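You operate a simulated robot arm through the tools that you are given. There is no shell and no other tool.

Carry out the task below with a simulated robot arm. There is one attempt and no reset: what you move stays moved.

TASK
On the grey board's form tick SIZE and AIRED in green; set the calendar four months on from its LAST.
Fine: marker back in its hole. After the ticks open the clip, leave it open and lay the form in the empty bay of the grey tray on this desk.

Only the result counts: the job must be done as asked and must still hold three seconds after the hand-in. Knocking over, shifting, dropping, spilling or breaking anything else fails it.

THE ROBOT
A 6-joint arm with a two-finger gripper, fixed in place. Base frame: the origin is at the foot of the arm, x ahead of it, y to its left, z up; the work surface is at about z = 0.809. Lengths are in m, angles in rad, forces in N, time in s.
Its first joint turns from -2.897 to 2.897 rad. Payload 3.43 kg.
Tool frame: the origin (TCP) lies between the finger pads and is the grasp point; the fingertips stand 0.02 m ahead of it; z points along the fingers, y is the line along which they close. The gripper opens to 0.19 m. The gripper's body begins 0.248 m behind the TCP.
Orientation is that of the tool frame in the base frame, as a unit quaternion [x, y, z, w]. With the fingers straight down and closing along the base's y, the tool's x points along the base's -x, its y along +y and its z along -z.

THE INTERFACE
- The arm moves only by the tool send_rows. Its argument "motion" is a list of rows, each a list of 7 numbers: the closure, from 0 (fully open) to 1 (shut), then the shift along the base's x, y, z in mm, then the turn, a rotation vector about the base's x, y, z in rad. In form: [[gripper, tx, ty, tz, ax, ay, az], ...]. A call has 1 to 20 rows; each row shifts and turns the commanded pose from where the row before left it. A row lasts 0.2 s, in which the tool goes at most 0.05 m and 0.15 rad; a call with a longer step from one row to the next is refused whole, and so is a gripper value outside its range. Where a pose cannot be reached the arm comes as near as it can. A force on the tool above 90 N (or 10 N above the force at the start of the call, whichever is more), or a blocked arm, ends the call early, and 0.2 s more pass. Each finger travels about 0.045 m/s and halts on what it meets, pressing with about 26 N; the grip force reading is that of the motor and also rises with nothing between the fingers. The clock runs only during rows and for 0.2 s after the last one: add rows that do not move to give the fingers time. It gives the time, the measured TCP pose, the force on the tool (base axes), the opening and the grip force at its end, in the units of the frame above (readings bear some noise), with the torque about the TCP (base axes, N m) and any sound that the robot's microphone picked up, and new pictures: "show" is both (left out), scene, wrist or none.
- Cameras (640 x 400 px; columns grow to the right, rows downward): "scene" is fixed at [0.2155, 0.5078, 1.4183]; the picture's right is [-0.43, -0.90, 0.00], its down [-0.59, 0.28, -0.75] and it looks along [0.68, -0.32, -0.66] (base axes); focal length 309 px, centre (320, 200). "wrist" rides on the gripper at [0.07, -0.008, -0.288] in the tool frame; the picture's right is [0.12, 0.99, 0.00], its down [-0.96, 0.12, -0.25] and it looks along [-0.25, 0.03, 0.97] (tool axes); focal length 261 px, centre (320, 200). There is no depth. A picture from a camera that has moved, and an enlarged one, comes with that camera's place and axes in the base frame and with its lens. The place of the scene camera against the robot may be out by one fixed shift of up to 0.018 m in any direction.
- raise_lower(by): slides the trunk up (or, below 0, down) by that many m; the arm rides with it, the base frame stays. It gives what a move gives, with no picture.
- zoom(camera, box): a new picture of the part [left, top, right, bottom] of that camera's present view, enlarged. No time passes.
- finish_job(): hands the job in; it is judged then, once.

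Nothing tells you positions but the pictures and the camera data. Unless the task says otherwise, let go and move clear before handing in.

The tools are called after ">>>" as name(argument=value, ...) on one line, values as JSON. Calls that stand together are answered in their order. send_rows: Moves the arm, as the interface text tells. Its arguments: {"type":"object","properties":{"motion":{"type":"array","items":{"type":"array","items":{"type":"number"}}},"show":{"type":"string","enum":["both","scene","wrist","none"]}},"required":["motion"]} The other tools are called the same way: raise_lower (by) slides the trunk up or down; zoom (camera, box) takes an enlarged picture of a part of a camera's view; finish_job () hands the job in.

At the start:

```text
clock: 0.0
tool_pos: [0.7388, -0.0811, 1.1481]
ee_rot: [-0.001, 1.0, 0.0, 0.0]
force: [0.4, 0.3, 0.6]
ft_torque: [0.01, 0.02, -0.03]
width: 0.1897
grip_force: 0.1
trunk travel left (down, up): [-0.175, 0.065]
```

scene: 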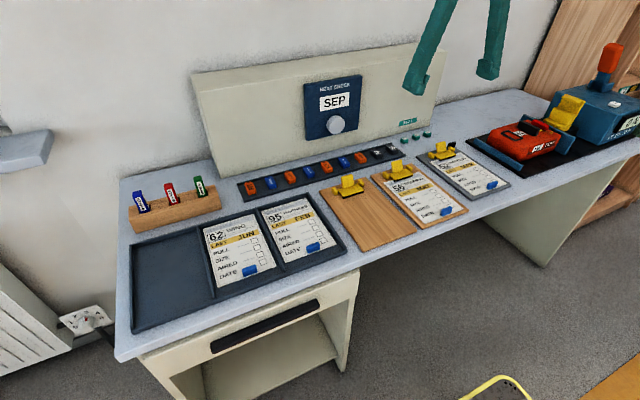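
wrist: 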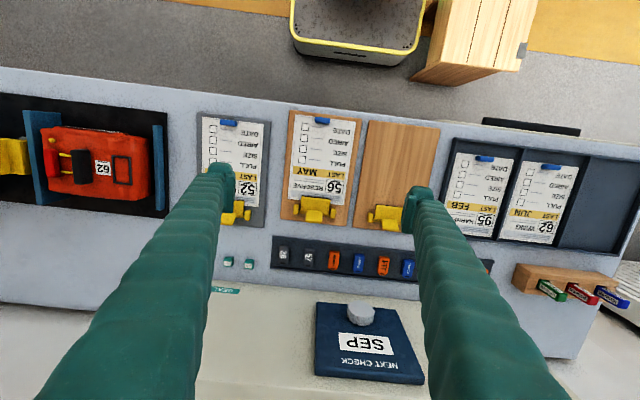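

I see a desk with a grey three-bay tray (left bay empty), three clipboards (two wood, one grey), a marker block and a calendar with a knob. I'll zoom in on the details first.

>>> zoom(camera="scene", box=[400, 120, 540, 210])

>>> zoom(camera="wrist", box=[180, 90, 300, 240])

>>> zoom(camera="scene", box=[290, 70, 430, 160])

>>> zoom(camera="scene", box=[110, 160, 250, 250])

>>> zoom(camera="wrist", box=[490, 230, 640, 330])

>>> zoom(camera="scene", box=[120, 190, 360, 340])

```text
4.44 times, centred on (470, 165) of scene
camera zoom: at [0.2155, 0.5078, 1.4183], right [-0.43, -0.9, 0.0], down [-0.59, 0.28, -0.75], along [0.68, -0.32, -0.66], focal length 1375 px, centre (-347, 356)
```

zoom: 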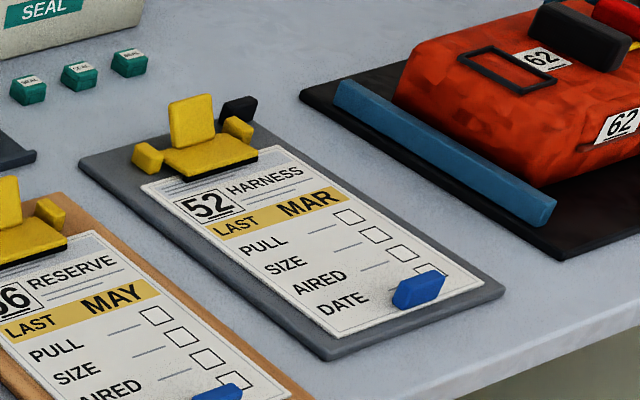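

```text
2.67 times, centred on (240, 165) of wrist
camera zoom: at [0.6695, -0.0895, 1.4351], right [-0.12, 0.99, 0.0], down [0.96, 0.12, 0.25], along [0.25, 0.03, -0.97], focal length 695 px, centre (533, 293)
```

zoom: 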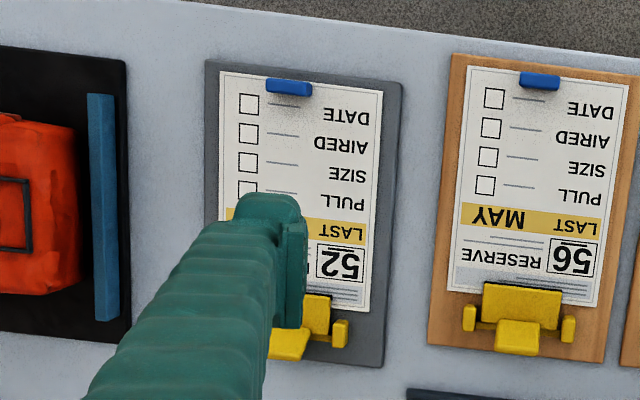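

```text
4.44 times, centred on (360, 115) of scene
camera zoom: at [0.2155, 0.5078, 1.4183], right [-0.43, -0.9, 0.0], down [-0.59, 0.28, -0.75], along [0.68, -0.32, -0.66], focal length 1375 px, centre (142, 578)
```

zoom: 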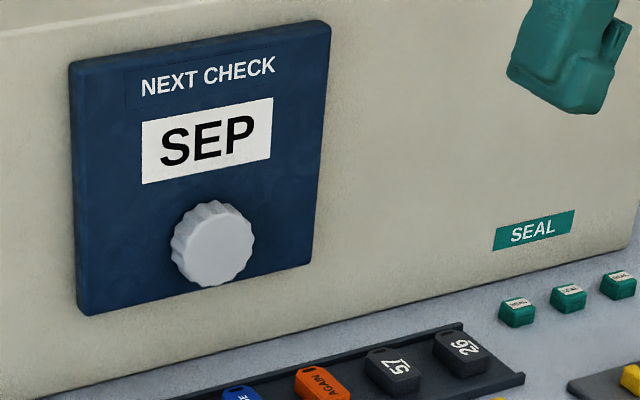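

```text
4.44 times, centred on (180, 205) of scene
camera zoom: at [0.2155, 0.5078, 1.4183], right [-0.43, -0.9, 0.0], down [-0.59, 0.28, -0.75], along [0.68, -0.32, -0.66], focal length 1375 px, centre (942, 178)
```

zoom: 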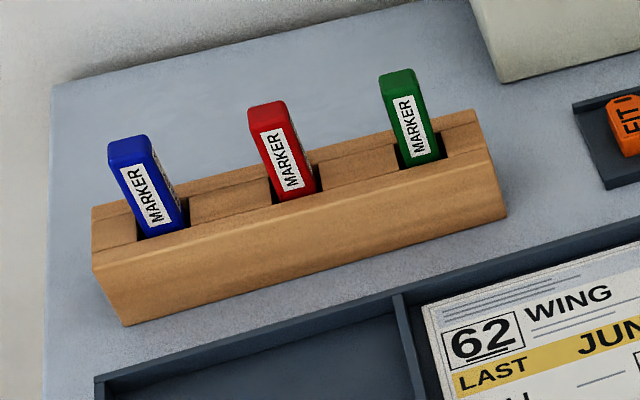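

```text
4.00 times, centred on (565, 280) of wrist
camera zoom: at [0.6695, -0.0895, 1.4351], right [-0.12, 0.99, 0.0], down [0.96, 0.12, 0.25], along [0.25, 0.03, -0.97], focal length 1043 px, centre (-660, -120)
```

zoom: 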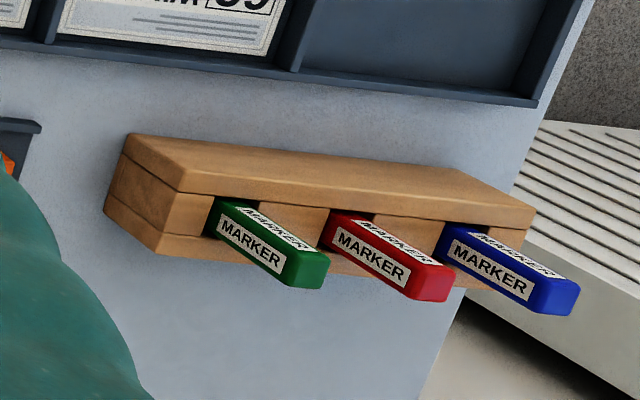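

```text
2.67 times, centred on (240, 265) of scene
camera zoom: at [0.2155, 0.5078, 1.4183], right [-0.43, -0.9, 0.0], down [-0.59, 0.28, -0.75], along [0.68, -0.32, -0.66], focal length 825 px, centre (533, 27)
```

zoom: 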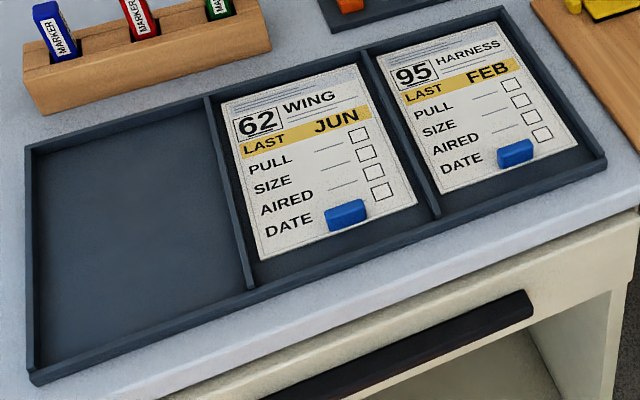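

The grey board holds form 52 HARNESS with LAST MAR, so the calendar must read JUL. I put the green marker at about (0.98, 0.52, 0.90), so I move over there with the tool tilted outward to look closer.

>>> send_rows(motion=[[0.2, 0, 45, 0, 0, 0, 0], [0.3, 0, 48, 0, 0, 0, 0], [0.4, 0, 48, 0, 0, 0, 0], [0.5, 0, 48, 0, 0, 0, 0], [0.6, 0, 48, 0, 0, 0, 0], [0.7, 0, 48, 0, 0, 0, 0], [0.7, 0, 48, 0, 0, 0, 0], [0.7, 0, 48, 0, 0, 0, 0], [0.7, 0, 48, 0, 0, -0.13, 0], [0.7, 0, 48, 0, 0, -0.13, 0], [0.7, 0, 48, 0, 0, -0.13, 0], [0.7, 0, 48, 0, 0, -0.13, 0], [0.7, 20, 25, -20, 0, 0, 0], [0.7, 20, 0, -20, 0, 0, 0]])

```text
clock: 3.0
tool_pos: [0.7817, 0.5193, 1.1061]
ee_rot: [0.0, 0.966, 0.0, 0.257]
force: [-0.1, 0.4, 0.5]
ft_torque: [0.0, -0.01, 0.0]
width: 0.0568
grip_force: 0.0
trunk travel left (down, up): [-0.175, 0.065]
camera wrist: at [0.5778, 0.5099, 1.3208], right [-0.1, 0.99, -0.06], down [0.71, 0.12, 0.69], along [0.69, 0.03, -0.72], focal length 261 px, centre (320, 200)
```

scene: 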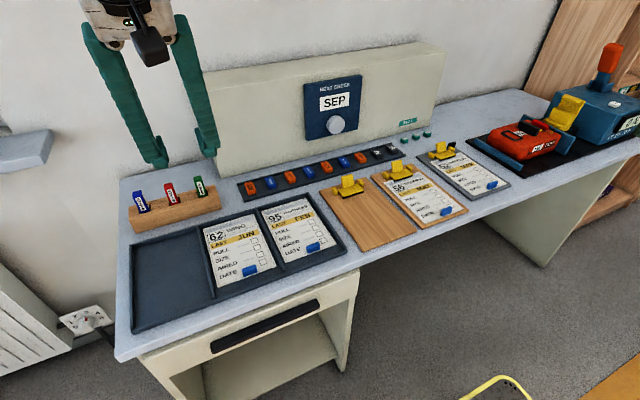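
wrist: 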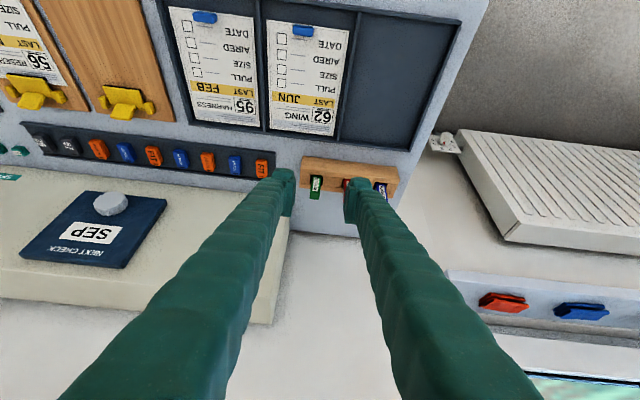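

The green marker sits between the fingers in the wrist view. I'll zoom to measure it.

>>> zoom(camera="wrist", box=[280, 140, 420, 230])

>>> zoom(camera="scene", box=[120, 150, 230, 240])

```text
4.44 times, centred on (350, 185) of wrist
camera zoom: at [0.5778, 0.5099, 1.3208], right [-0.1, 0.99, -0.06], down [0.71, 0.12, 0.69], along [0.69, 0.03, -0.72], focal length 1158 px, centre (187, 267)
```

zoom: 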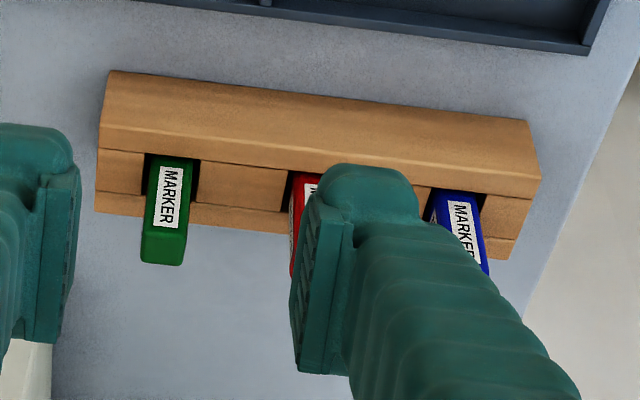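

```text
4.44 times, centred on (175, 195) of scene
camera zoom: at [0.2155, 0.5078, 1.4183], right [-0.43, -0.9, 0.0], down [-0.59, 0.28, -0.75], along [0.68, -0.32, -0.66], focal length 1375 px, centre (964, 222)
```

zoom: 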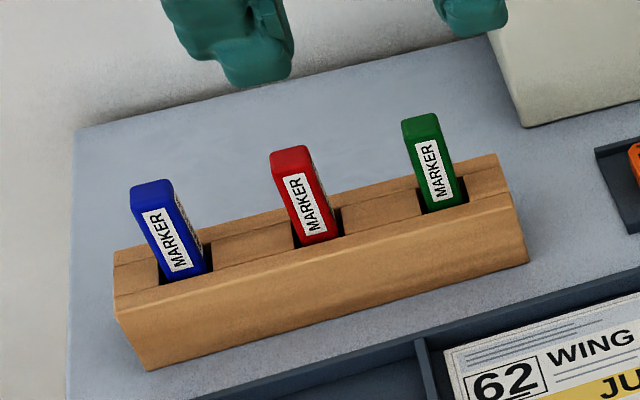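

The markers stand vertically in the block; green is at roughly (0.965, 0.515) with its top at about z 0.905. I'll approach to a hover above it and check reach.

>>> send_rows(motion=[[0.7, 36, -1, -12, 0, 0, 0], [0.7, 36, -1, -20, 0, 0, 0], [0.7, 36, -1, -20, 0, 0, 0], [0.7, 36, 0, -20, 0, 0, 0], [0.7, 38, 0, -20, 0, 0, 0], [0.7, 0, 0, -16, 0, 0, 0], [0.7, 0, 0, 0, 0, 0, 0]])

>>> zoom(camera="wrist", box=[240, 140, 400, 240])

>>> zoom(camera="scene", box=[130, 110, 260, 220])

```text
clock: 4.6
tool_pos: [0.962, 0.5154, 0.9985]
ee_rot: [0.001, 0.966, 0.0, 0.257]
force: [0.1, 0.7, -0.7]
ft_torque: [0.01, -0.01, 0.0]
width: 0.0569
grip_force: 0.1
trunk travel left (down, up): [-0.175, 0.065]
camera wrist: at [0.7585, 0.5064, 1.2127], right [-0.1, 0.99, -0.06], down [0.71, 0.12, 0.69], along [0.69, 0.03, -0.72], focal length 261 px, centre (320, 200)
```

scene: 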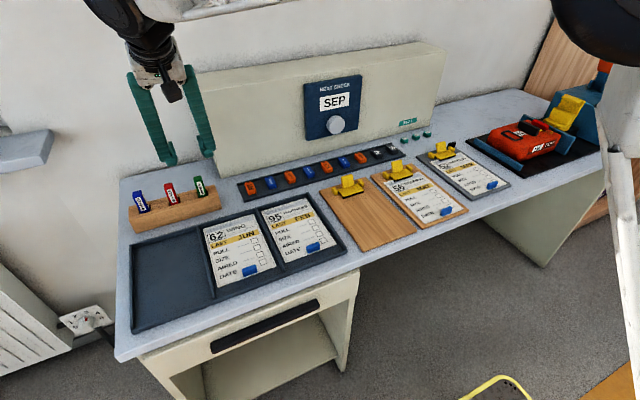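
wrist: 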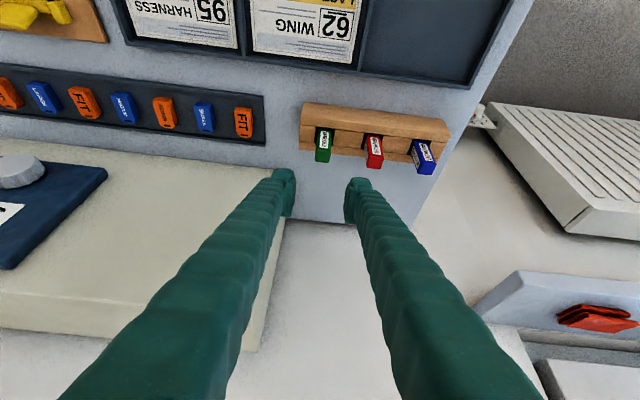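

```text
4.00 times, centred on (320, 190) of wrist
camera zoom: at [0.7585, 0.5064, 1.2127], right [-0.1, 0.99, -0.06], down [0.71, 0.12, 0.69], along [0.69, 0.03, -0.72], focal length 1043 px, centre (320, 240)
```

zoom: 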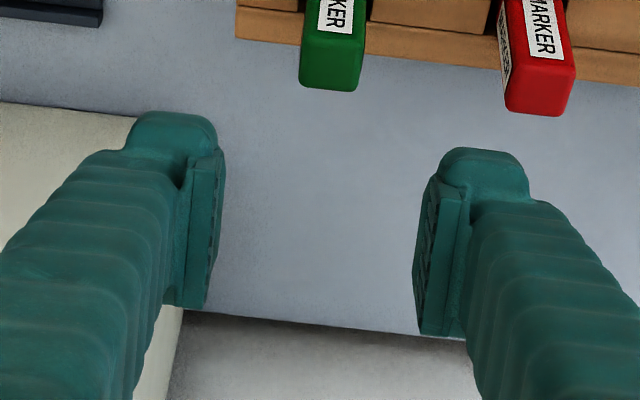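

```text
3.64 times, centred on (195, 165) of scene
camera zoom: at [0.2155, 0.5078, 1.4183], right [-0.43, -0.9, 0.0], down [-0.59, 0.28, -0.75], along [0.68, -0.32, -0.66], focal length 1125 px, centre (774, 327)
```

zoom: 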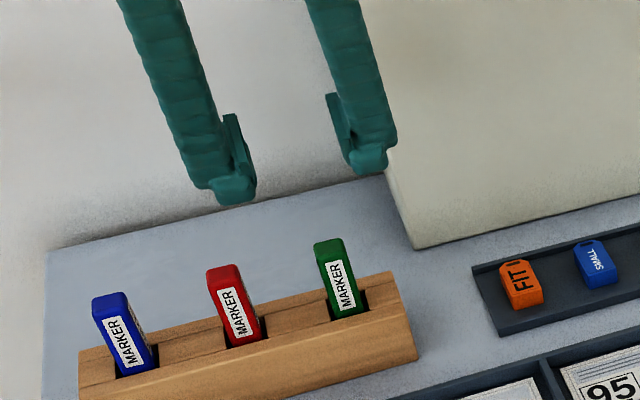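

The tool reaches here and is centred on the marker in y. I'll move 8 mm forward, descend, and close on the marker.

>>> send_rows(motion=[[0.7, 8, 0, -30, 0, 0, 0], [0.7, 0, 0, -30, 0, 0, 0], [0.7, 0, 0, -25, 0, 0, 0], [0.7, 0, 0, -20, 0, 0, 0], [0.7, 0, 0, 0, 0, 0, 0], [0.8, 0, 0, 0, 0, 0, 0], [0.9, 0, 0, 0, 0, 0, 0], [1.0, 0, 0, 0, 0, 0, 0], [1.0, 0, 0, 0, 0, 0, 0], [1.0, 0, 0, 0, 0, 0, 0]])

>>> zoom(camera="scene", box=[130, 130, 260, 240])

>>> zoom(camera="wrist", box=[240, 140, 400, 240])

```text
clock: 6.8
tool_pos: [0.9706, 0.5151, 0.8933]
ee_rot: [0.0, 0.967, 0.0, 0.256]
force: [-0.7, 0.7, 0.2]
ft_torque: [0.01, 0.02, 0.0]
width: 0.0202
grip_force: 25.4
trunk travel left (down, up): [-0.175, 0.065]
camera wrist: at [0.7668, 0.5058, 1.1087], right [-0.1, 0.99, -0.06], down [0.71, 0.12, 0.69], along [0.69, 0.03, -0.72], focal length 261 px, centre (320, 200)
```

scene: 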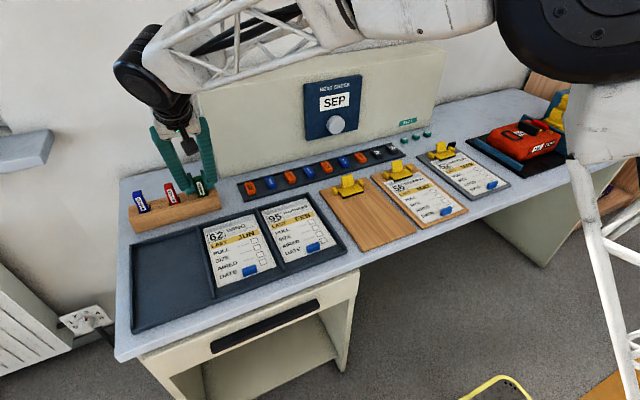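
wrist: 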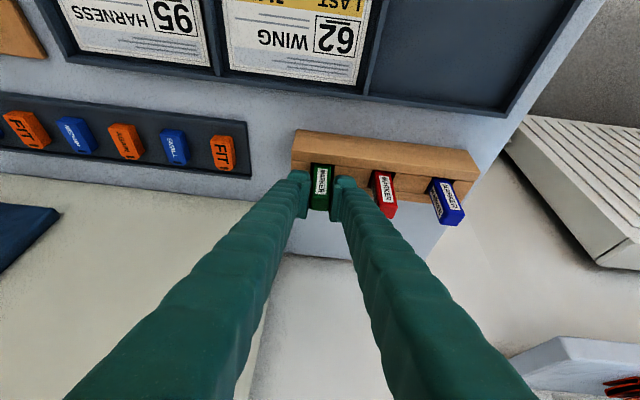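

```text
3.64 times, centred on (195, 185) of scene
camera zoom: at [0.2155, 0.5078, 1.4183], right [-0.43, -0.9, 0.0], down [-0.59, 0.28, -0.75], along [0.68, -0.32, -0.66], focal length 1125 px, centre (774, 254)
```

zoom: 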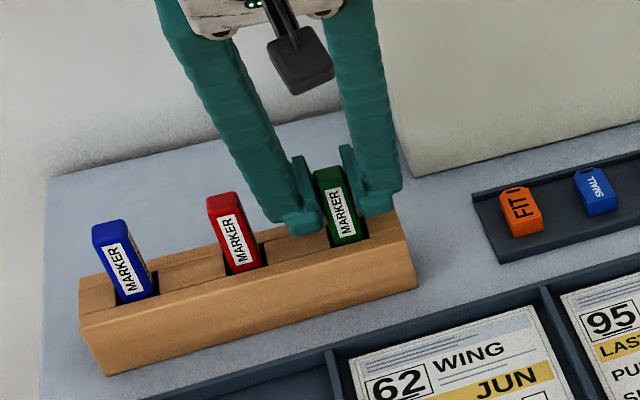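

```text
4.00 times, centred on (320, 190) of wrist
camera zoom: at [0.7668, 0.5058, 1.1087], right [-0.1, 0.99, -0.06], down [0.71, 0.12, 0.69], along [0.69, 0.03, -0.72], focal length 1043 px, centre (320, 240)
```

zoom: 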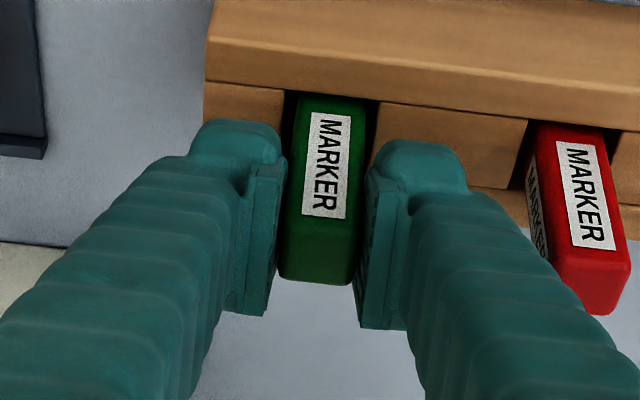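

The marker is gripped (width 0.020) at TCP (0.9706, 0.5151, 0.8933), which I'll remember for returning it. I now lift it straight up.

>>> send_rows(motion=[[1, 0, 0, 15, 0, 0, 0], [1, 0, 0, 25, 0, 0, 0], [1, 0, 0, 25, 0, 0, 0], [1, 0, 0, 30, 0, 0, 0], [1, 0, 0, 30, 0, 0, 0], [1, 0, 0, 0, 0, 0, 0]])

>>> zoom(camera="scene", box=[130, 90, 260, 220])

>>> zoom(camera="wrist", box=[240, 100, 400, 240])

```text
clock: 8.2
tool_pos: [0.9697, 0.515, 1.0201]
ee_rot: [0.0, 0.966, 0.0, 0.257]
force: [-0.5, -0.1, 0.6]
ft_torque: [0.03, -0.01, 0.0]
width: 0.0205
grip_force: 26.0
trunk travel left (down, up): [-0.175, 0.065]
camera wrist: at [0.766, 0.5056, 1.2343], right [-0.1, 0.99, -0.06], down [0.71, 0.12, 0.69], along [0.69, 0.03, -0.72], focal length 261 px, centre (320, 200)
```

scene: 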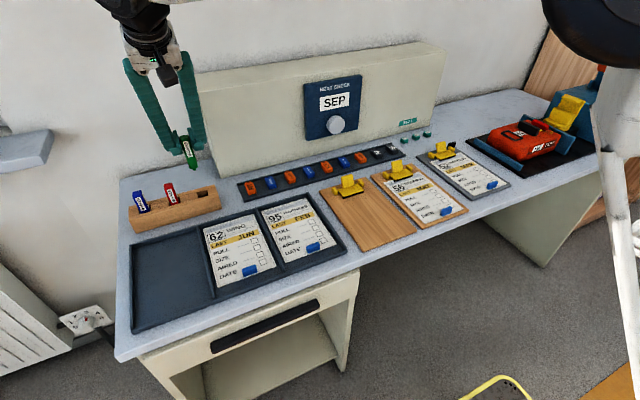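
wrist: 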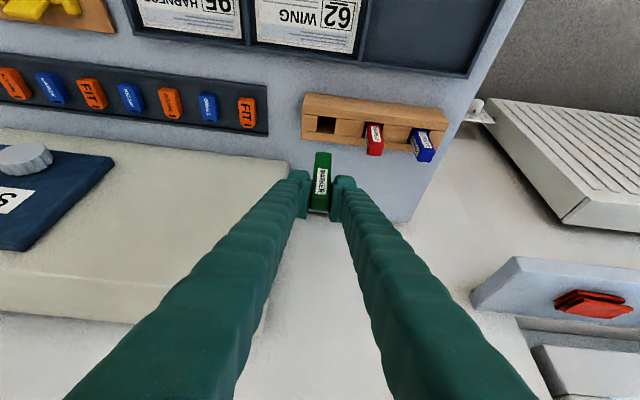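

```text
3.08 times, centred on (195, 155) of scene
camera zoom: at [0.2155, 0.5078, 1.4183], right [-0.43, -0.9, 0.0], down [-0.59, 0.28, -0.75], along [0.68, -0.32, -0.66], focal length 952 px, centre (705, 338)
```

zoom: 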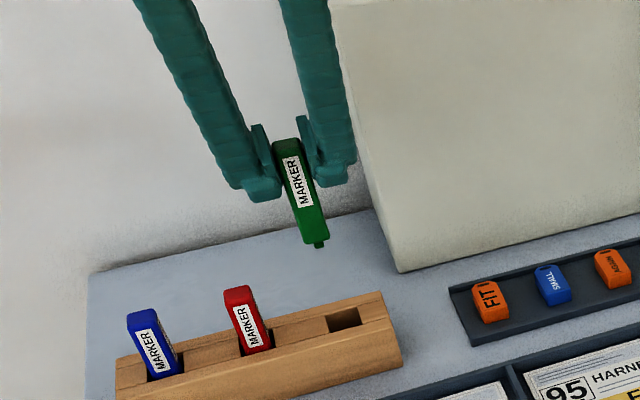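

```text
2.86 times, centred on (320, 170) of wrist
camera zoom: at [0.766, 0.5056, 1.2343], right [-0.1, 0.99, -0.06], down [0.71, 0.12, 0.69], along [0.69, 0.03, -0.72], focal length 745 px, centre (320, 286)
```

zoom: 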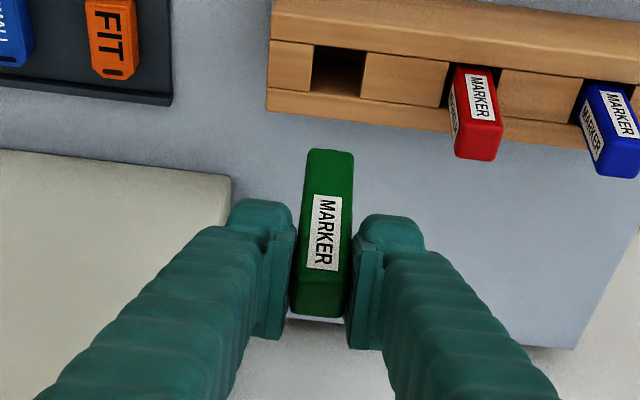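

The marker is out with its tip exposed about 8.5 cm below the TCP. I'll carry it high over to the grey board for a close look at the boxes.

>>> send_rows(motion=[[1, -40, 0, 10, 0, 0, 0], [1, -45, 0, 10, 0, 0, 0], [1, -45, -10, 10, 0, 0, 0], [1, -45, -20, 0, 0, 0, 0], [1, -45, -20, 0, 0, 0, 0], [1, -40, -25, 0, 0, 0, 0], [1, -40, -25, 0, 0, 0, 0], [1, -20, -45, 0, 0, 0, 0], [1, 0, -49, 0, 0, 0, 0], [1, 0, -49, 0, 0, 0, 0], [1, 0, -49, 0, 0, 0, 0], [1, 0, -49, 0, 0, 0, 0], [1, 0, -49, 0, 0, 0, 0], [1, 0, -49, 0, 0, 0, 0], [1, 0, -49, 0, 0, 0, 0], [1, 0, -49, 0, 0, 0, 0], [1, 0, -49, 0, 0, 0, 0], [1, 0, -49, 0, 0, 0, 0], [1, 0, -49, 0, 0, 0, 0], [1, 0, -49, 0, 0, 0, 0]], show="none")

>>> send_rows(motion=[[1, 0, -40, 0, 0, 0, 0], [1, 0, -20, -20, 0, 0, 0], [1, 0, 0, -20, 0, 0, 0], [1, 0, 0, 0, 0, 0, 0]])

>>> zoom(camera="wrist", box=[220, 60, 420, 200])

>>> zoom(camera="scene", box=[400, 100, 540, 210])

```text
clock: 12.4
tool_pos: [0.65, -0.2194, 1.0497]
ee_rot: [-0.001, 0.966, 0.0, 0.257]
force: [0.5, 1.2, -0.4]
ft_torque: [-0.11, -0.01, -0.06]
width: 0.0206
grip_force: 26.0
trunk travel left (down, up): [-0.175, 0.065]
```

```text
clock: 13.4
tool_pos: [0.6497, -0.2786, 1.0097]
ee_rot: [0.0, 0.967, 0.001, 0.257]
force: [0.1, 0.4, -0.3]
ft_torque: [0.01, 0.01, -0.03]
width: 0.0204
grip_force: 25.9
trunk travel left (down, up): [-0.175, 0.065]
camera wrist: at [0.4457, -0.288, 1.224], right [-0.1, 0.99, -0.06], down [0.71, 0.12, 0.69], along [0.69, 0.03, -0.72], focal length 261 px, centre (320, 200)
```

scene: 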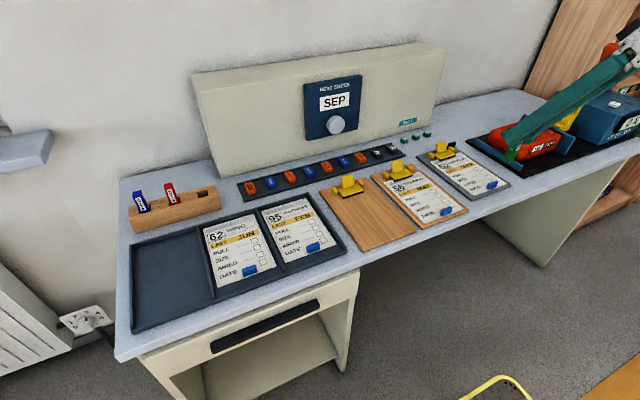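
wrist: 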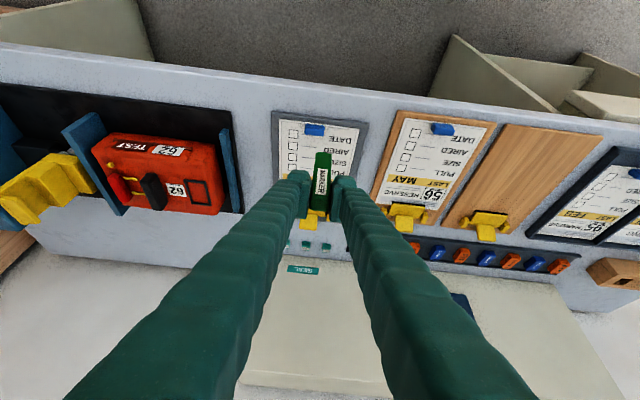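

```text
2.86 times, centred on (320, 130) of wrist
camera zoom: at [0.4457, -0.288, 1.224], right [-0.1, 0.99, -0.06], down [0.71, 0.12, 0.69], along [0.69, 0.03, -0.72], focal length 745 px, centre (320, 400)
```

zoom: 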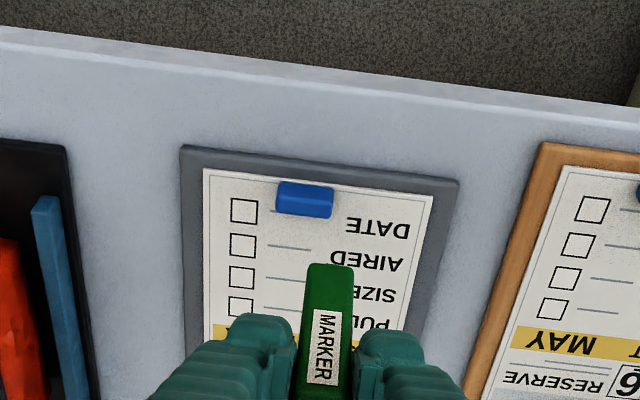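

```text
3.64 times, centred on (470, 155) of scene
camera zoom: at [0.2155, 0.5078, 1.4183], right [-0.43, -0.9, 0.0], down [-0.59, 0.28, -0.75], along [0.68, -0.32, -0.66], focal length 1125 px, centre (-226, 364)
```

zoom: 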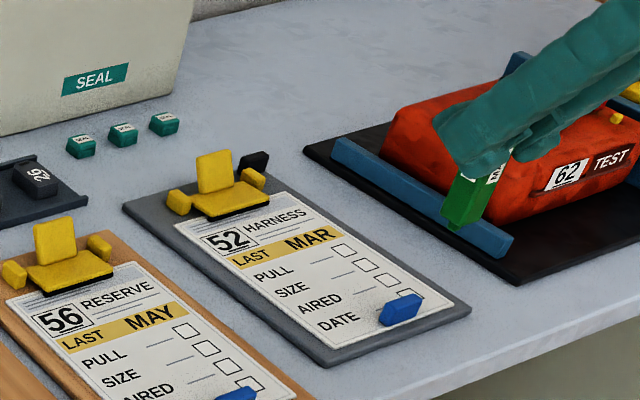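

The boxes are clear: SIZE at about (0.736, -0.334) and AIRED at about (0.711, -0.334). I'll hover the marker above SIZE and check the alignment.

>>> send_rows(motion=[[1, 30, -20, 0, 0, 0, 0], [1, 30, -20, 0, 0, 0, 0], [1, 26, -15, -20, 0, 0, 0], [1, 0, 0, -30, 0, 0, 0], [1, 0, 0, -30, 0, 0, 0], [1, 0, 0, 0, 0, 0, 0]])

>>> zoom(camera="scene", box=[430, 120, 530, 210])

>>> zoom(camera="wrist", box=[240, 60, 440, 200])

```text
clock: 14.8
tool_pos: [0.7362, -0.3331, 0.9291]
ee_rot: [-0.001, 0.966, 0.0, 0.257]
force: [-0.3, -0.8, 0.3]
ft_torque: [0.01, 0.0, -0.04]
width: 0.0201
grip_force: 25.7
trunk travel left (down, up): [-0.175, 0.065]
camera wrist: at [0.5323, -0.3414, 1.1424], right [-0.1, 0.99, -0.06], down [0.71, 0.12, 0.69], along [0.69, 0.03, -0.72], focal length 261 px, centre (320, 200)
```

scene: 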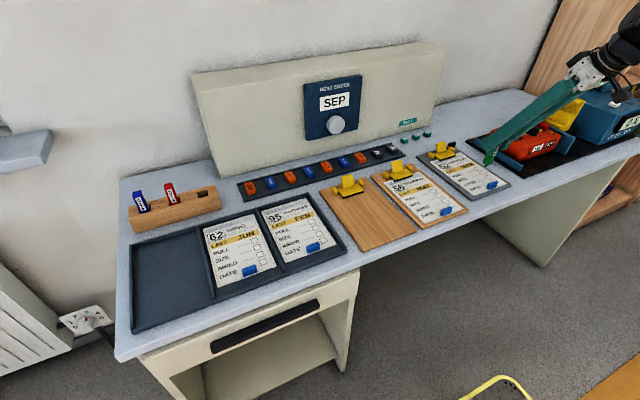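
wrist: 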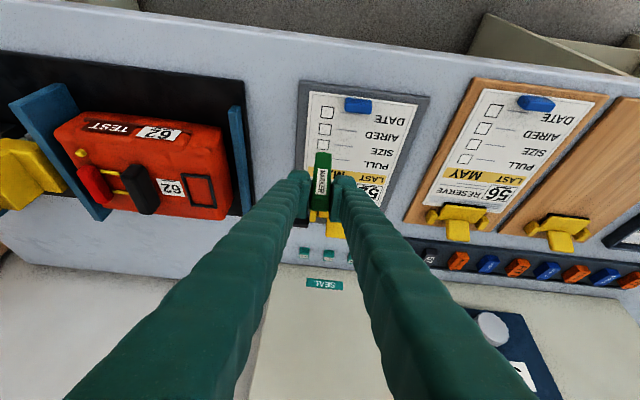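

```text
4.44 times, centred on (480, 165) of scene
camera zoom: at [0.2155, 0.5078, 1.4183], right [-0.43, -0.9, 0.0], down [-0.59, 0.28, -0.75], along [0.68, -0.32, -0.66], focal length 1375 px, centre (-391, 356)
```

zoom: 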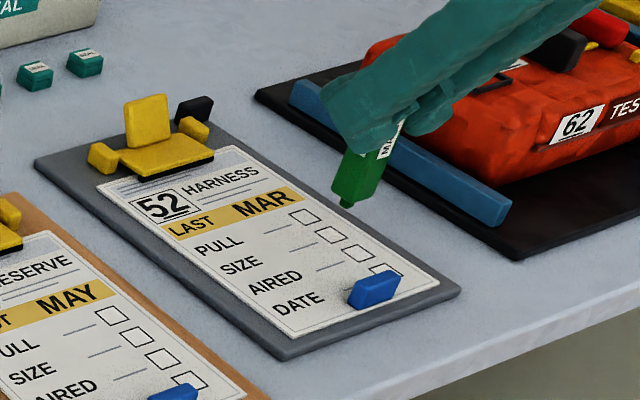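

```text
2.86 times, centred on (340, 130) of wrist
camera zoom: at [0.5323, -0.3414, 1.1424], right [-0.1, 0.99, -0.06], down [0.71, 0.12, 0.69], along [0.69, 0.03, -0.72], focal length 745 px, centre (263, 400)
```

zoom: 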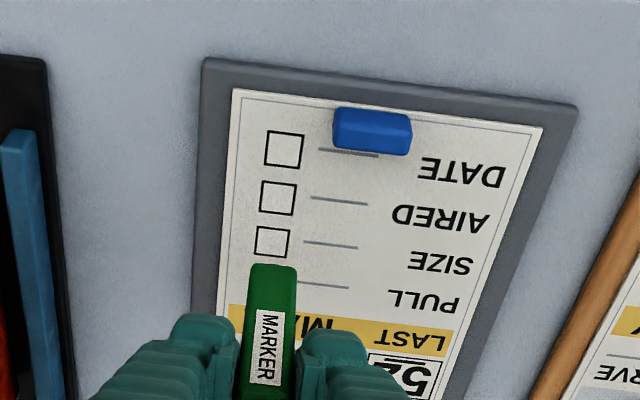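

The tip lines up with SIZE in both views. I'll lower it in small steps and watch the force.

>>> send_rows(motion=[[1, 1, -1, -9, 0, 0, 0], [1, 0, 0, -9, 0, 0, 0], [1, 0, 0, 0, 0, 0, 0]], show="scene")

>>> zoom(camera="scene", box=[450, 130, 510, 190])

```text
clock: 15.6
tool_pos: [0.7376, -0.3343, 0.9099]
ee_rot: [0.001, 0.966, 0.0, 0.257]
force: [0.6, 0.0, 0.0]
ft_torque: [-0.01, -0.02, 0.0]
width: 0.0206
grip_force: 26.4
trunk travel left (down, up): [-0.175, 0.065]
```

scene: 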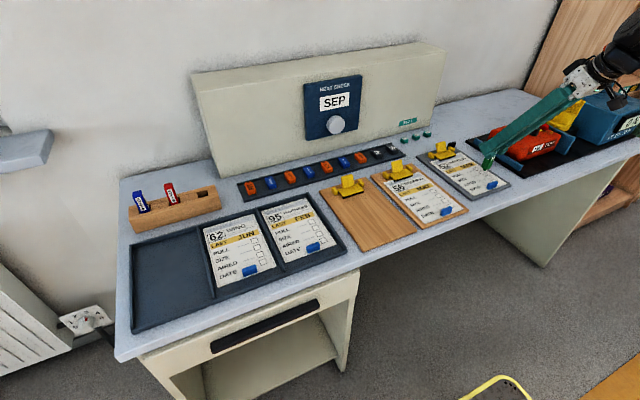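

```text
6.67 times, centred on (480, 160) of scene
camera zoom: at [0.2155, 0.5078, 1.4183], right [-0.43, -0.9, 0.0], down [-0.59, 0.28, -0.75], along [0.68, -0.32, -0.66], focal length 2063 px, centre (-747, 467)
```

zoom: 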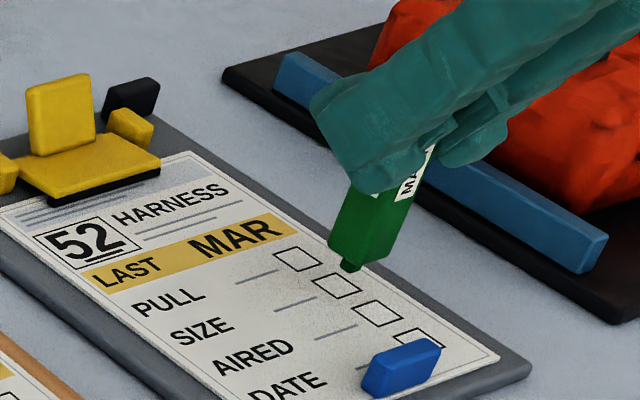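

>>> send_rows(motion=[[1, 0, 0, -4, 0, 0, 0], [1, 0, 0, -2, 0, 0, 0], [1, 0, 0, 0, 0, 0, 0]], show="none")

>>> send_rows(motion=[[1, 0, 0, -1, 0, 0, 0], [1, 0, 0, -1, 0, 0, 0], [1, 0, 0, 0, 0, 0, 0]], show="scene")

>>> zoom(camera="scene", box=[450, 130, 510, 190])

```text
clock: 16.4
tool_pos: [0.7366, -0.3355, 0.9067]
ee_rot: [0.0, 0.966, 0.0, 0.258]
force: [0.0, 0.5, -0.7]
ft_torque: [0.01, -0.02, -0.01]
width: 0.0204
grip_force: 25.7
trunk travel left (down, up): [-0.175, 0.065]
```

```text
clock: 17.2
tool_pos: [0.7368, -0.3345, 0.9021]
ee_rot: [0.0, 0.966, 0.0, 0.257]
force: [1.0, 0.4, 0.2]
ft_torque: [0.03, 0.05, 0.01]
width: 0.02
grip_force: 26.0
trunk travel left (down, up): [-0.175, 0.065]
```

scene: 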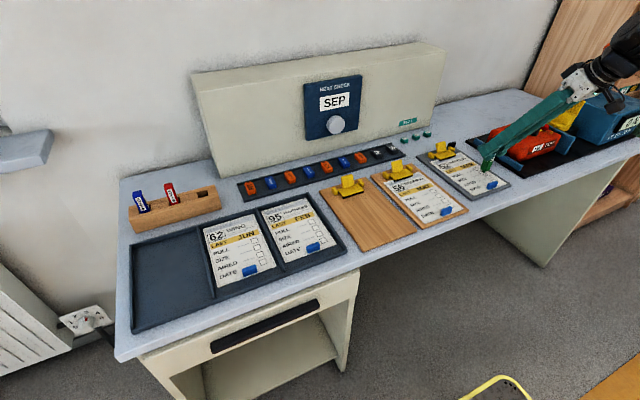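

```text
6.67 times, centred on (480, 160) of scene
camera zoom: at [0.2155, 0.5078, 1.4183], right [-0.43, -0.9, 0.0], down [-0.59, 0.28, -0.75], along [0.68, -0.32, -0.66], focal length 2063 px, centre (-747, 467)
```

zoom: 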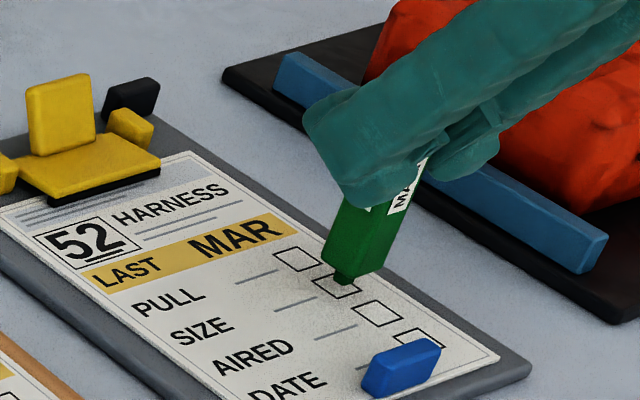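

>>> send_rows(motion=[[1, 0, 0, -1, 0, 0, 0], [1, 0, 0, 0, 0, 0, 0]], show="none")

>>> send_rows(motion=[[1, 0, 0, -1, 0, 0, 0], [1, 0, 0, 0, 0, 0, 0]], show="scene")

>>> zoom(camera="scene", box=[465, 145, 505, 180])

```text
clock: 17.8
tool_pos: [0.7373, -0.3348, 0.9023]
ee_rot: [0.001, 0.966, 0.0, 0.257]
force: [0.1, 0.4, 0.0]
ft_torque: [0.03, 0.0, -0.02]
width: 0.0203
grip_force: 25.9
trunk travel left (down, up): [-0.175, 0.065]
```

```text
clock: 18.4
tool_pos: [0.7376, -0.334, 0.9009]
ee_rot: [0.0, 0.966, 0.0, 0.258]
force: [1.0, 0.1, -0.4]
ft_torque: [-0.02, 0.04, 0.01]
width: 0.0203
grip_force: 26.1
trunk travel left (down, up): [-0.175, 0.065]
```

scene: 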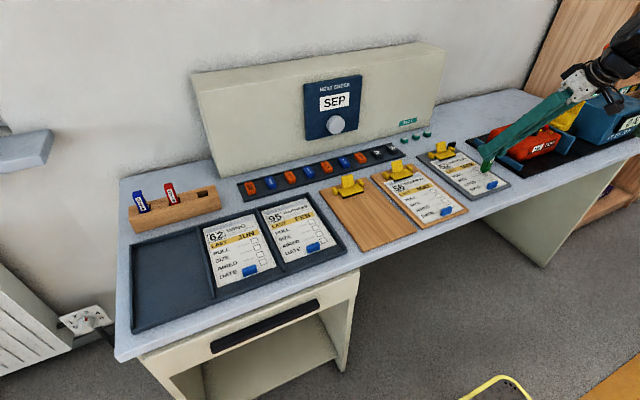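

```text
11.43 times, centred on (485, 162) of scene
camera zoom: at [0.2155, 0.5078, 1.4183], right [-0.43, -0.9, 0.0], down [-0.59, 0.28, -0.75], along [0.68, -0.32, -0.66], focal length 3536 px, centre (-1566, 629)
```

zoom: 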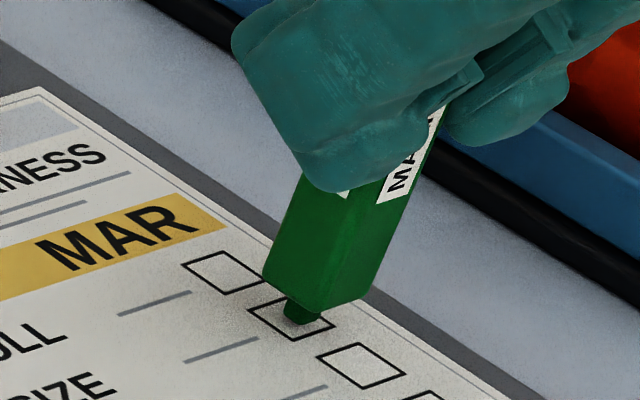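

>>> send_rows(motion=[[1, 0, 0, -1, 0, 0, 0], [1, 0, 0, 0, 0, 0, 0]], show="none")

>>> send_rows(motion=[[1, 0, 0, -1, 0, 0, 0], [1, 0, 0, 0, 0, 0, 0]], show="scene")

>>> zoom(camera="scene", box=[465, 145, 505, 180])

```text
clock: 19.0
tool_pos: [0.7362, -0.3344, 0.9005]
ee_rot: [0.0, 0.967, -0.001, 0.256]
force: [0.3, 0.4, -0.9]
ft_torque: [0.02, 0.02, -0.02]
width: 0.0204
grip_force: 26.6
trunk travel left (down, up): [-0.175, 0.065]
```

```text
clock: 19.6
tool_pos: [0.7362, -0.335, 0.9007]
ee_rot: [-0.001, 0.966, 0.0, 0.257]
force: [0.5, 0.1, 6.3]
ft_torque: [-0.03, -0.05, -0.02]
width: 0.0206
grip_force: 26.1
trunk travel left (down, up): [-0.175, 0.065]
```

scene: 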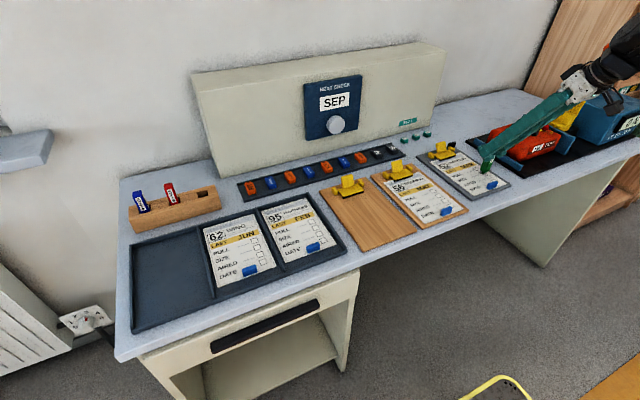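

```text
11.43 times, centred on (485, 162) of scene
camera zoom: at [0.2155, 0.5078, 1.4183], right [-0.43, -0.9, 0.0], down [-0.59, 0.28, -0.75], along [0.68, -0.32, -0.66], focal length 3536 px, centre (-1566, 629)
```

zoom: 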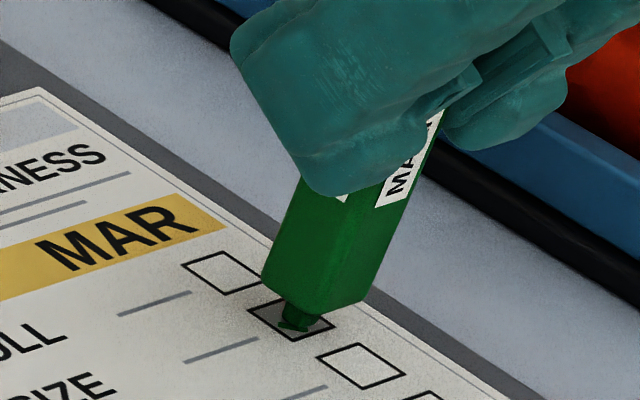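

Contact at 6 N and a green tick has appeared in SIZE. I lift, verify, and go to AIRED.

>>> send_rows(motion=[[1, 0, 0, 5, 0, 0, 0], [1, 0, 0, 10, 0, 0, 0], [1, -12, 0, 0, 0, 0, 0], [1, -13, 0, 0, 0, 0, 0], [1, 0, 0, 0, 0, 0, 0]], show="both")

>>> zoom(camera="scene", box=[465, 145, 505, 180])

>>> zoom(camera="wrist", box=[240, 60, 440, 200])

```text
clock: 20.8
tool_pos: [0.7127, -0.3357, 0.9152]
ee_rot: [0.0, 0.966, 0.0, 0.257]
force: [0.5, 0.7, 0.0]
ft_torque: [0.01, 0.0, 0.02]
width: 0.0204
grip_force: 26.6
trunk travel left (down, up): [-0.175, 0.065]
camera wrist: at [0.5081, -0.3447, 1.1291], right [-0.1, 0.99, -0.06], down [0.71, 0.12, 0.69], along [0.69, 0.03, -0.72], focal length 261 px, centre (320, 200)
```

scene: 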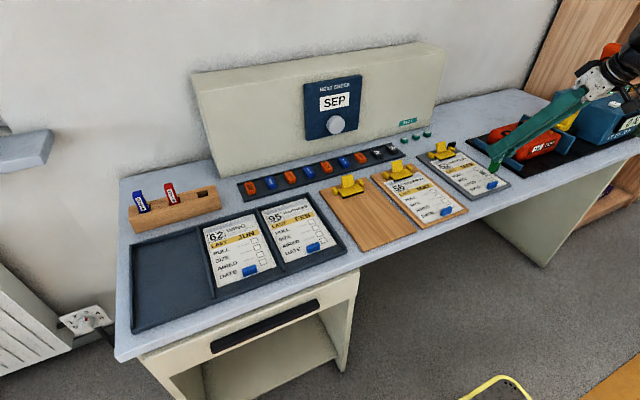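
wrist: 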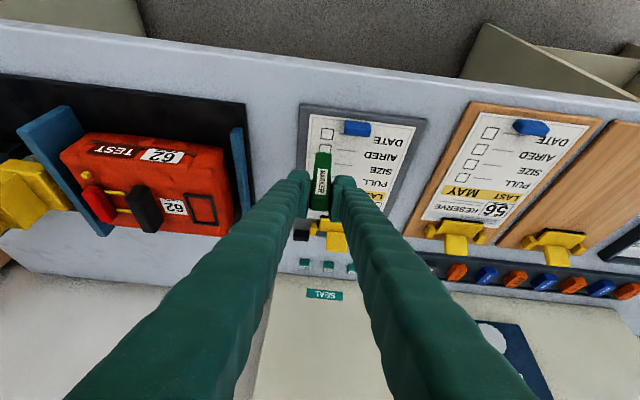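

```text
11.43 times, centred on (485, 162) of scene
camera zoom: at [0.2155, 0.5078, 1.4183], right [-0.43, -0.9, 0.0], down [-0.59, 0.28, -0.75], along [0.68, -0.32, -0.66], focal length 3536 px, centre (-1566, 629)
```

zoom: 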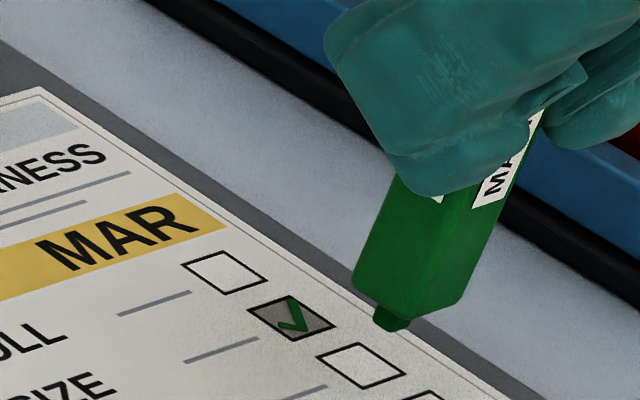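

```text
2.86 times, centred on (340, 130) of wrist
camera zoom: at [0.5081, -0.3447, 1.1291], right [-0.1, 0.99, -0.06], down [0.71, 0.12, 0.69], along [0.69, 0.03, -0.72], focal length 745 px, centre (263, 400)
```

zoom: 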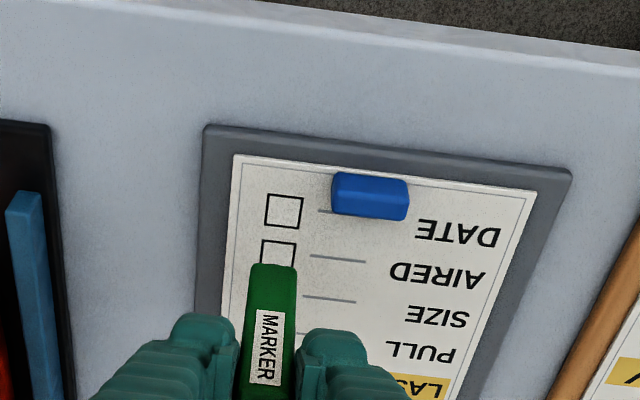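

SIZE shows the green tick. The tip is over AIRED; now lowering.

>>> send_rows(motion=[[1, 0, 2, -7, 0, 0, 0], [1, 0, 0, -6, 0, 0, 0], [1, 0, 0, -1, 0, 0, 0], [1, 0, 0, 0, 0, 0, 0]], show="none")

>>> send_rows(motion=[[1, 0, 0, -1, 0, 0, 0], [1, 0, 0, 0, 0, 0, 0]], show="scene")

>>> zoom(camera="scene", box=[465, 145, 505, 180])

```text
clock: 21.8
tool_pos: [0.7114, -0.3335, 0.9012]
ee_rot: [0.0, 0.966, 0.0, 0.258]
force: [0.0, 0.2, -0.1]
ft_torque: [0.0, 0.01, -0.01]
width: 0.0205
grip_force: 26.3
trunk travel left (down, up): [-0.175, 0.065]
```

```text
clock: 22.4
tool_pos: [0.7111, -0.3339, 0.9]
ee_rot: [0.001, 0.966, 0.0, 0.257]
force: [0.5, -0.6, 0.8]
ft_torque: [-0.03, 0.01, 0.01]
width: 0.0207
grip_force: 26.0
trunk travel left (down, up): [-0.175, 0.065]
```

scene: 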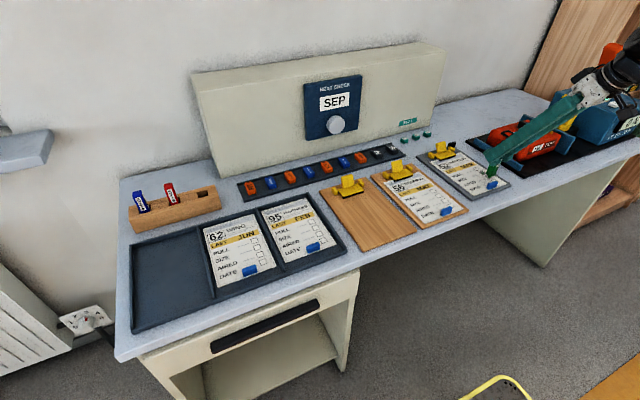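

```text
11.43 times, centred on (485, 162) of scene
camera zoom: at [0.2155, 0.5078, 1.4183], right [-0.43, -0.9, 0.0], down [-0.59, 0.28, -0.75], along [0.68, -0.32, -0.66], focal length 3536 px, centre (-1566, 629)
```

zoom: 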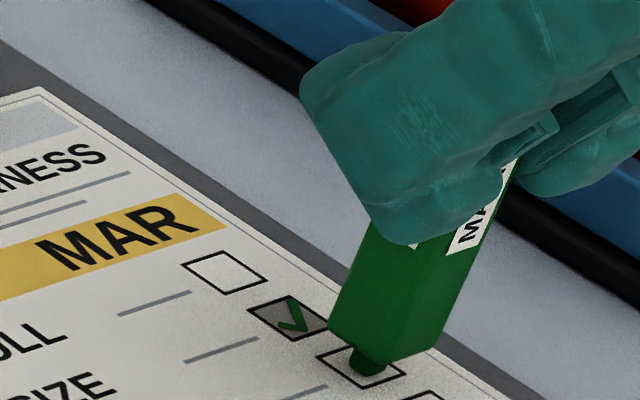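

>>> send_rows(motion=[[1, 0, 0, -1, 0, 0, 0], [1, 0, 0, 0, 0, 0, 0]], show="scene")

>>> zoom(camera="scene", box=[465, 145, 505, 180])

```text
clock: 23.0
tool_pos: [0.7114, -0.3322, 0.9001]
ee_rot: [0.0, 0.966, 0.0, 0.257]
force: [-0.1, -0.1, 1.8]
ft_torque: [-0.03, -0.01, 0.01]
width: 0.0203
grip_force: 25.8
trunk travel left (down, up): [-0.175, 0.065]
```

scene: 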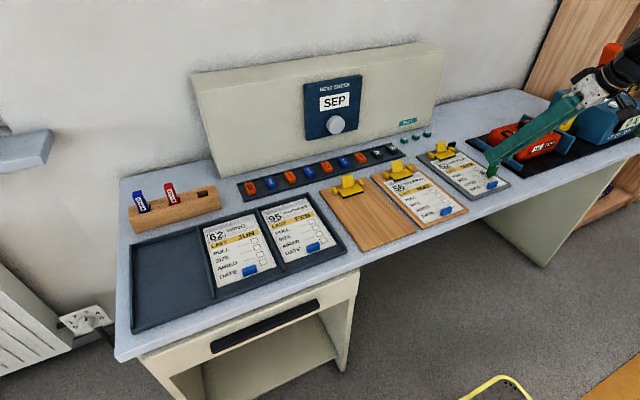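

```text
11.43 times, centred on (485, 162) of scene
camera zoom: at [0.2155, 0.5078, 1.4183], right [-0.43, -0.9, 0.0], down [-0.59, 0.28, -0.75], along [0.68, -0.32, -0.66], focal length 3536 px, centre (-1566, 629)
```

zoom: 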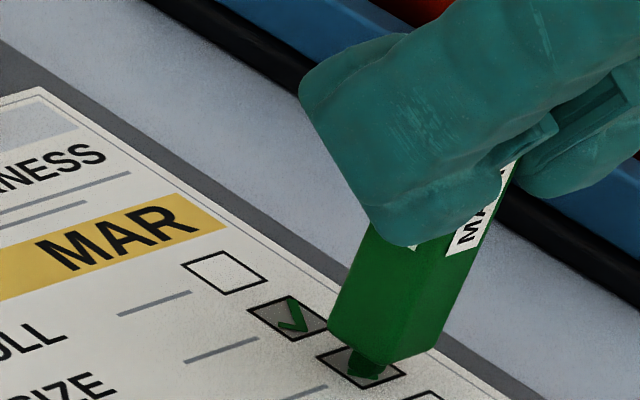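

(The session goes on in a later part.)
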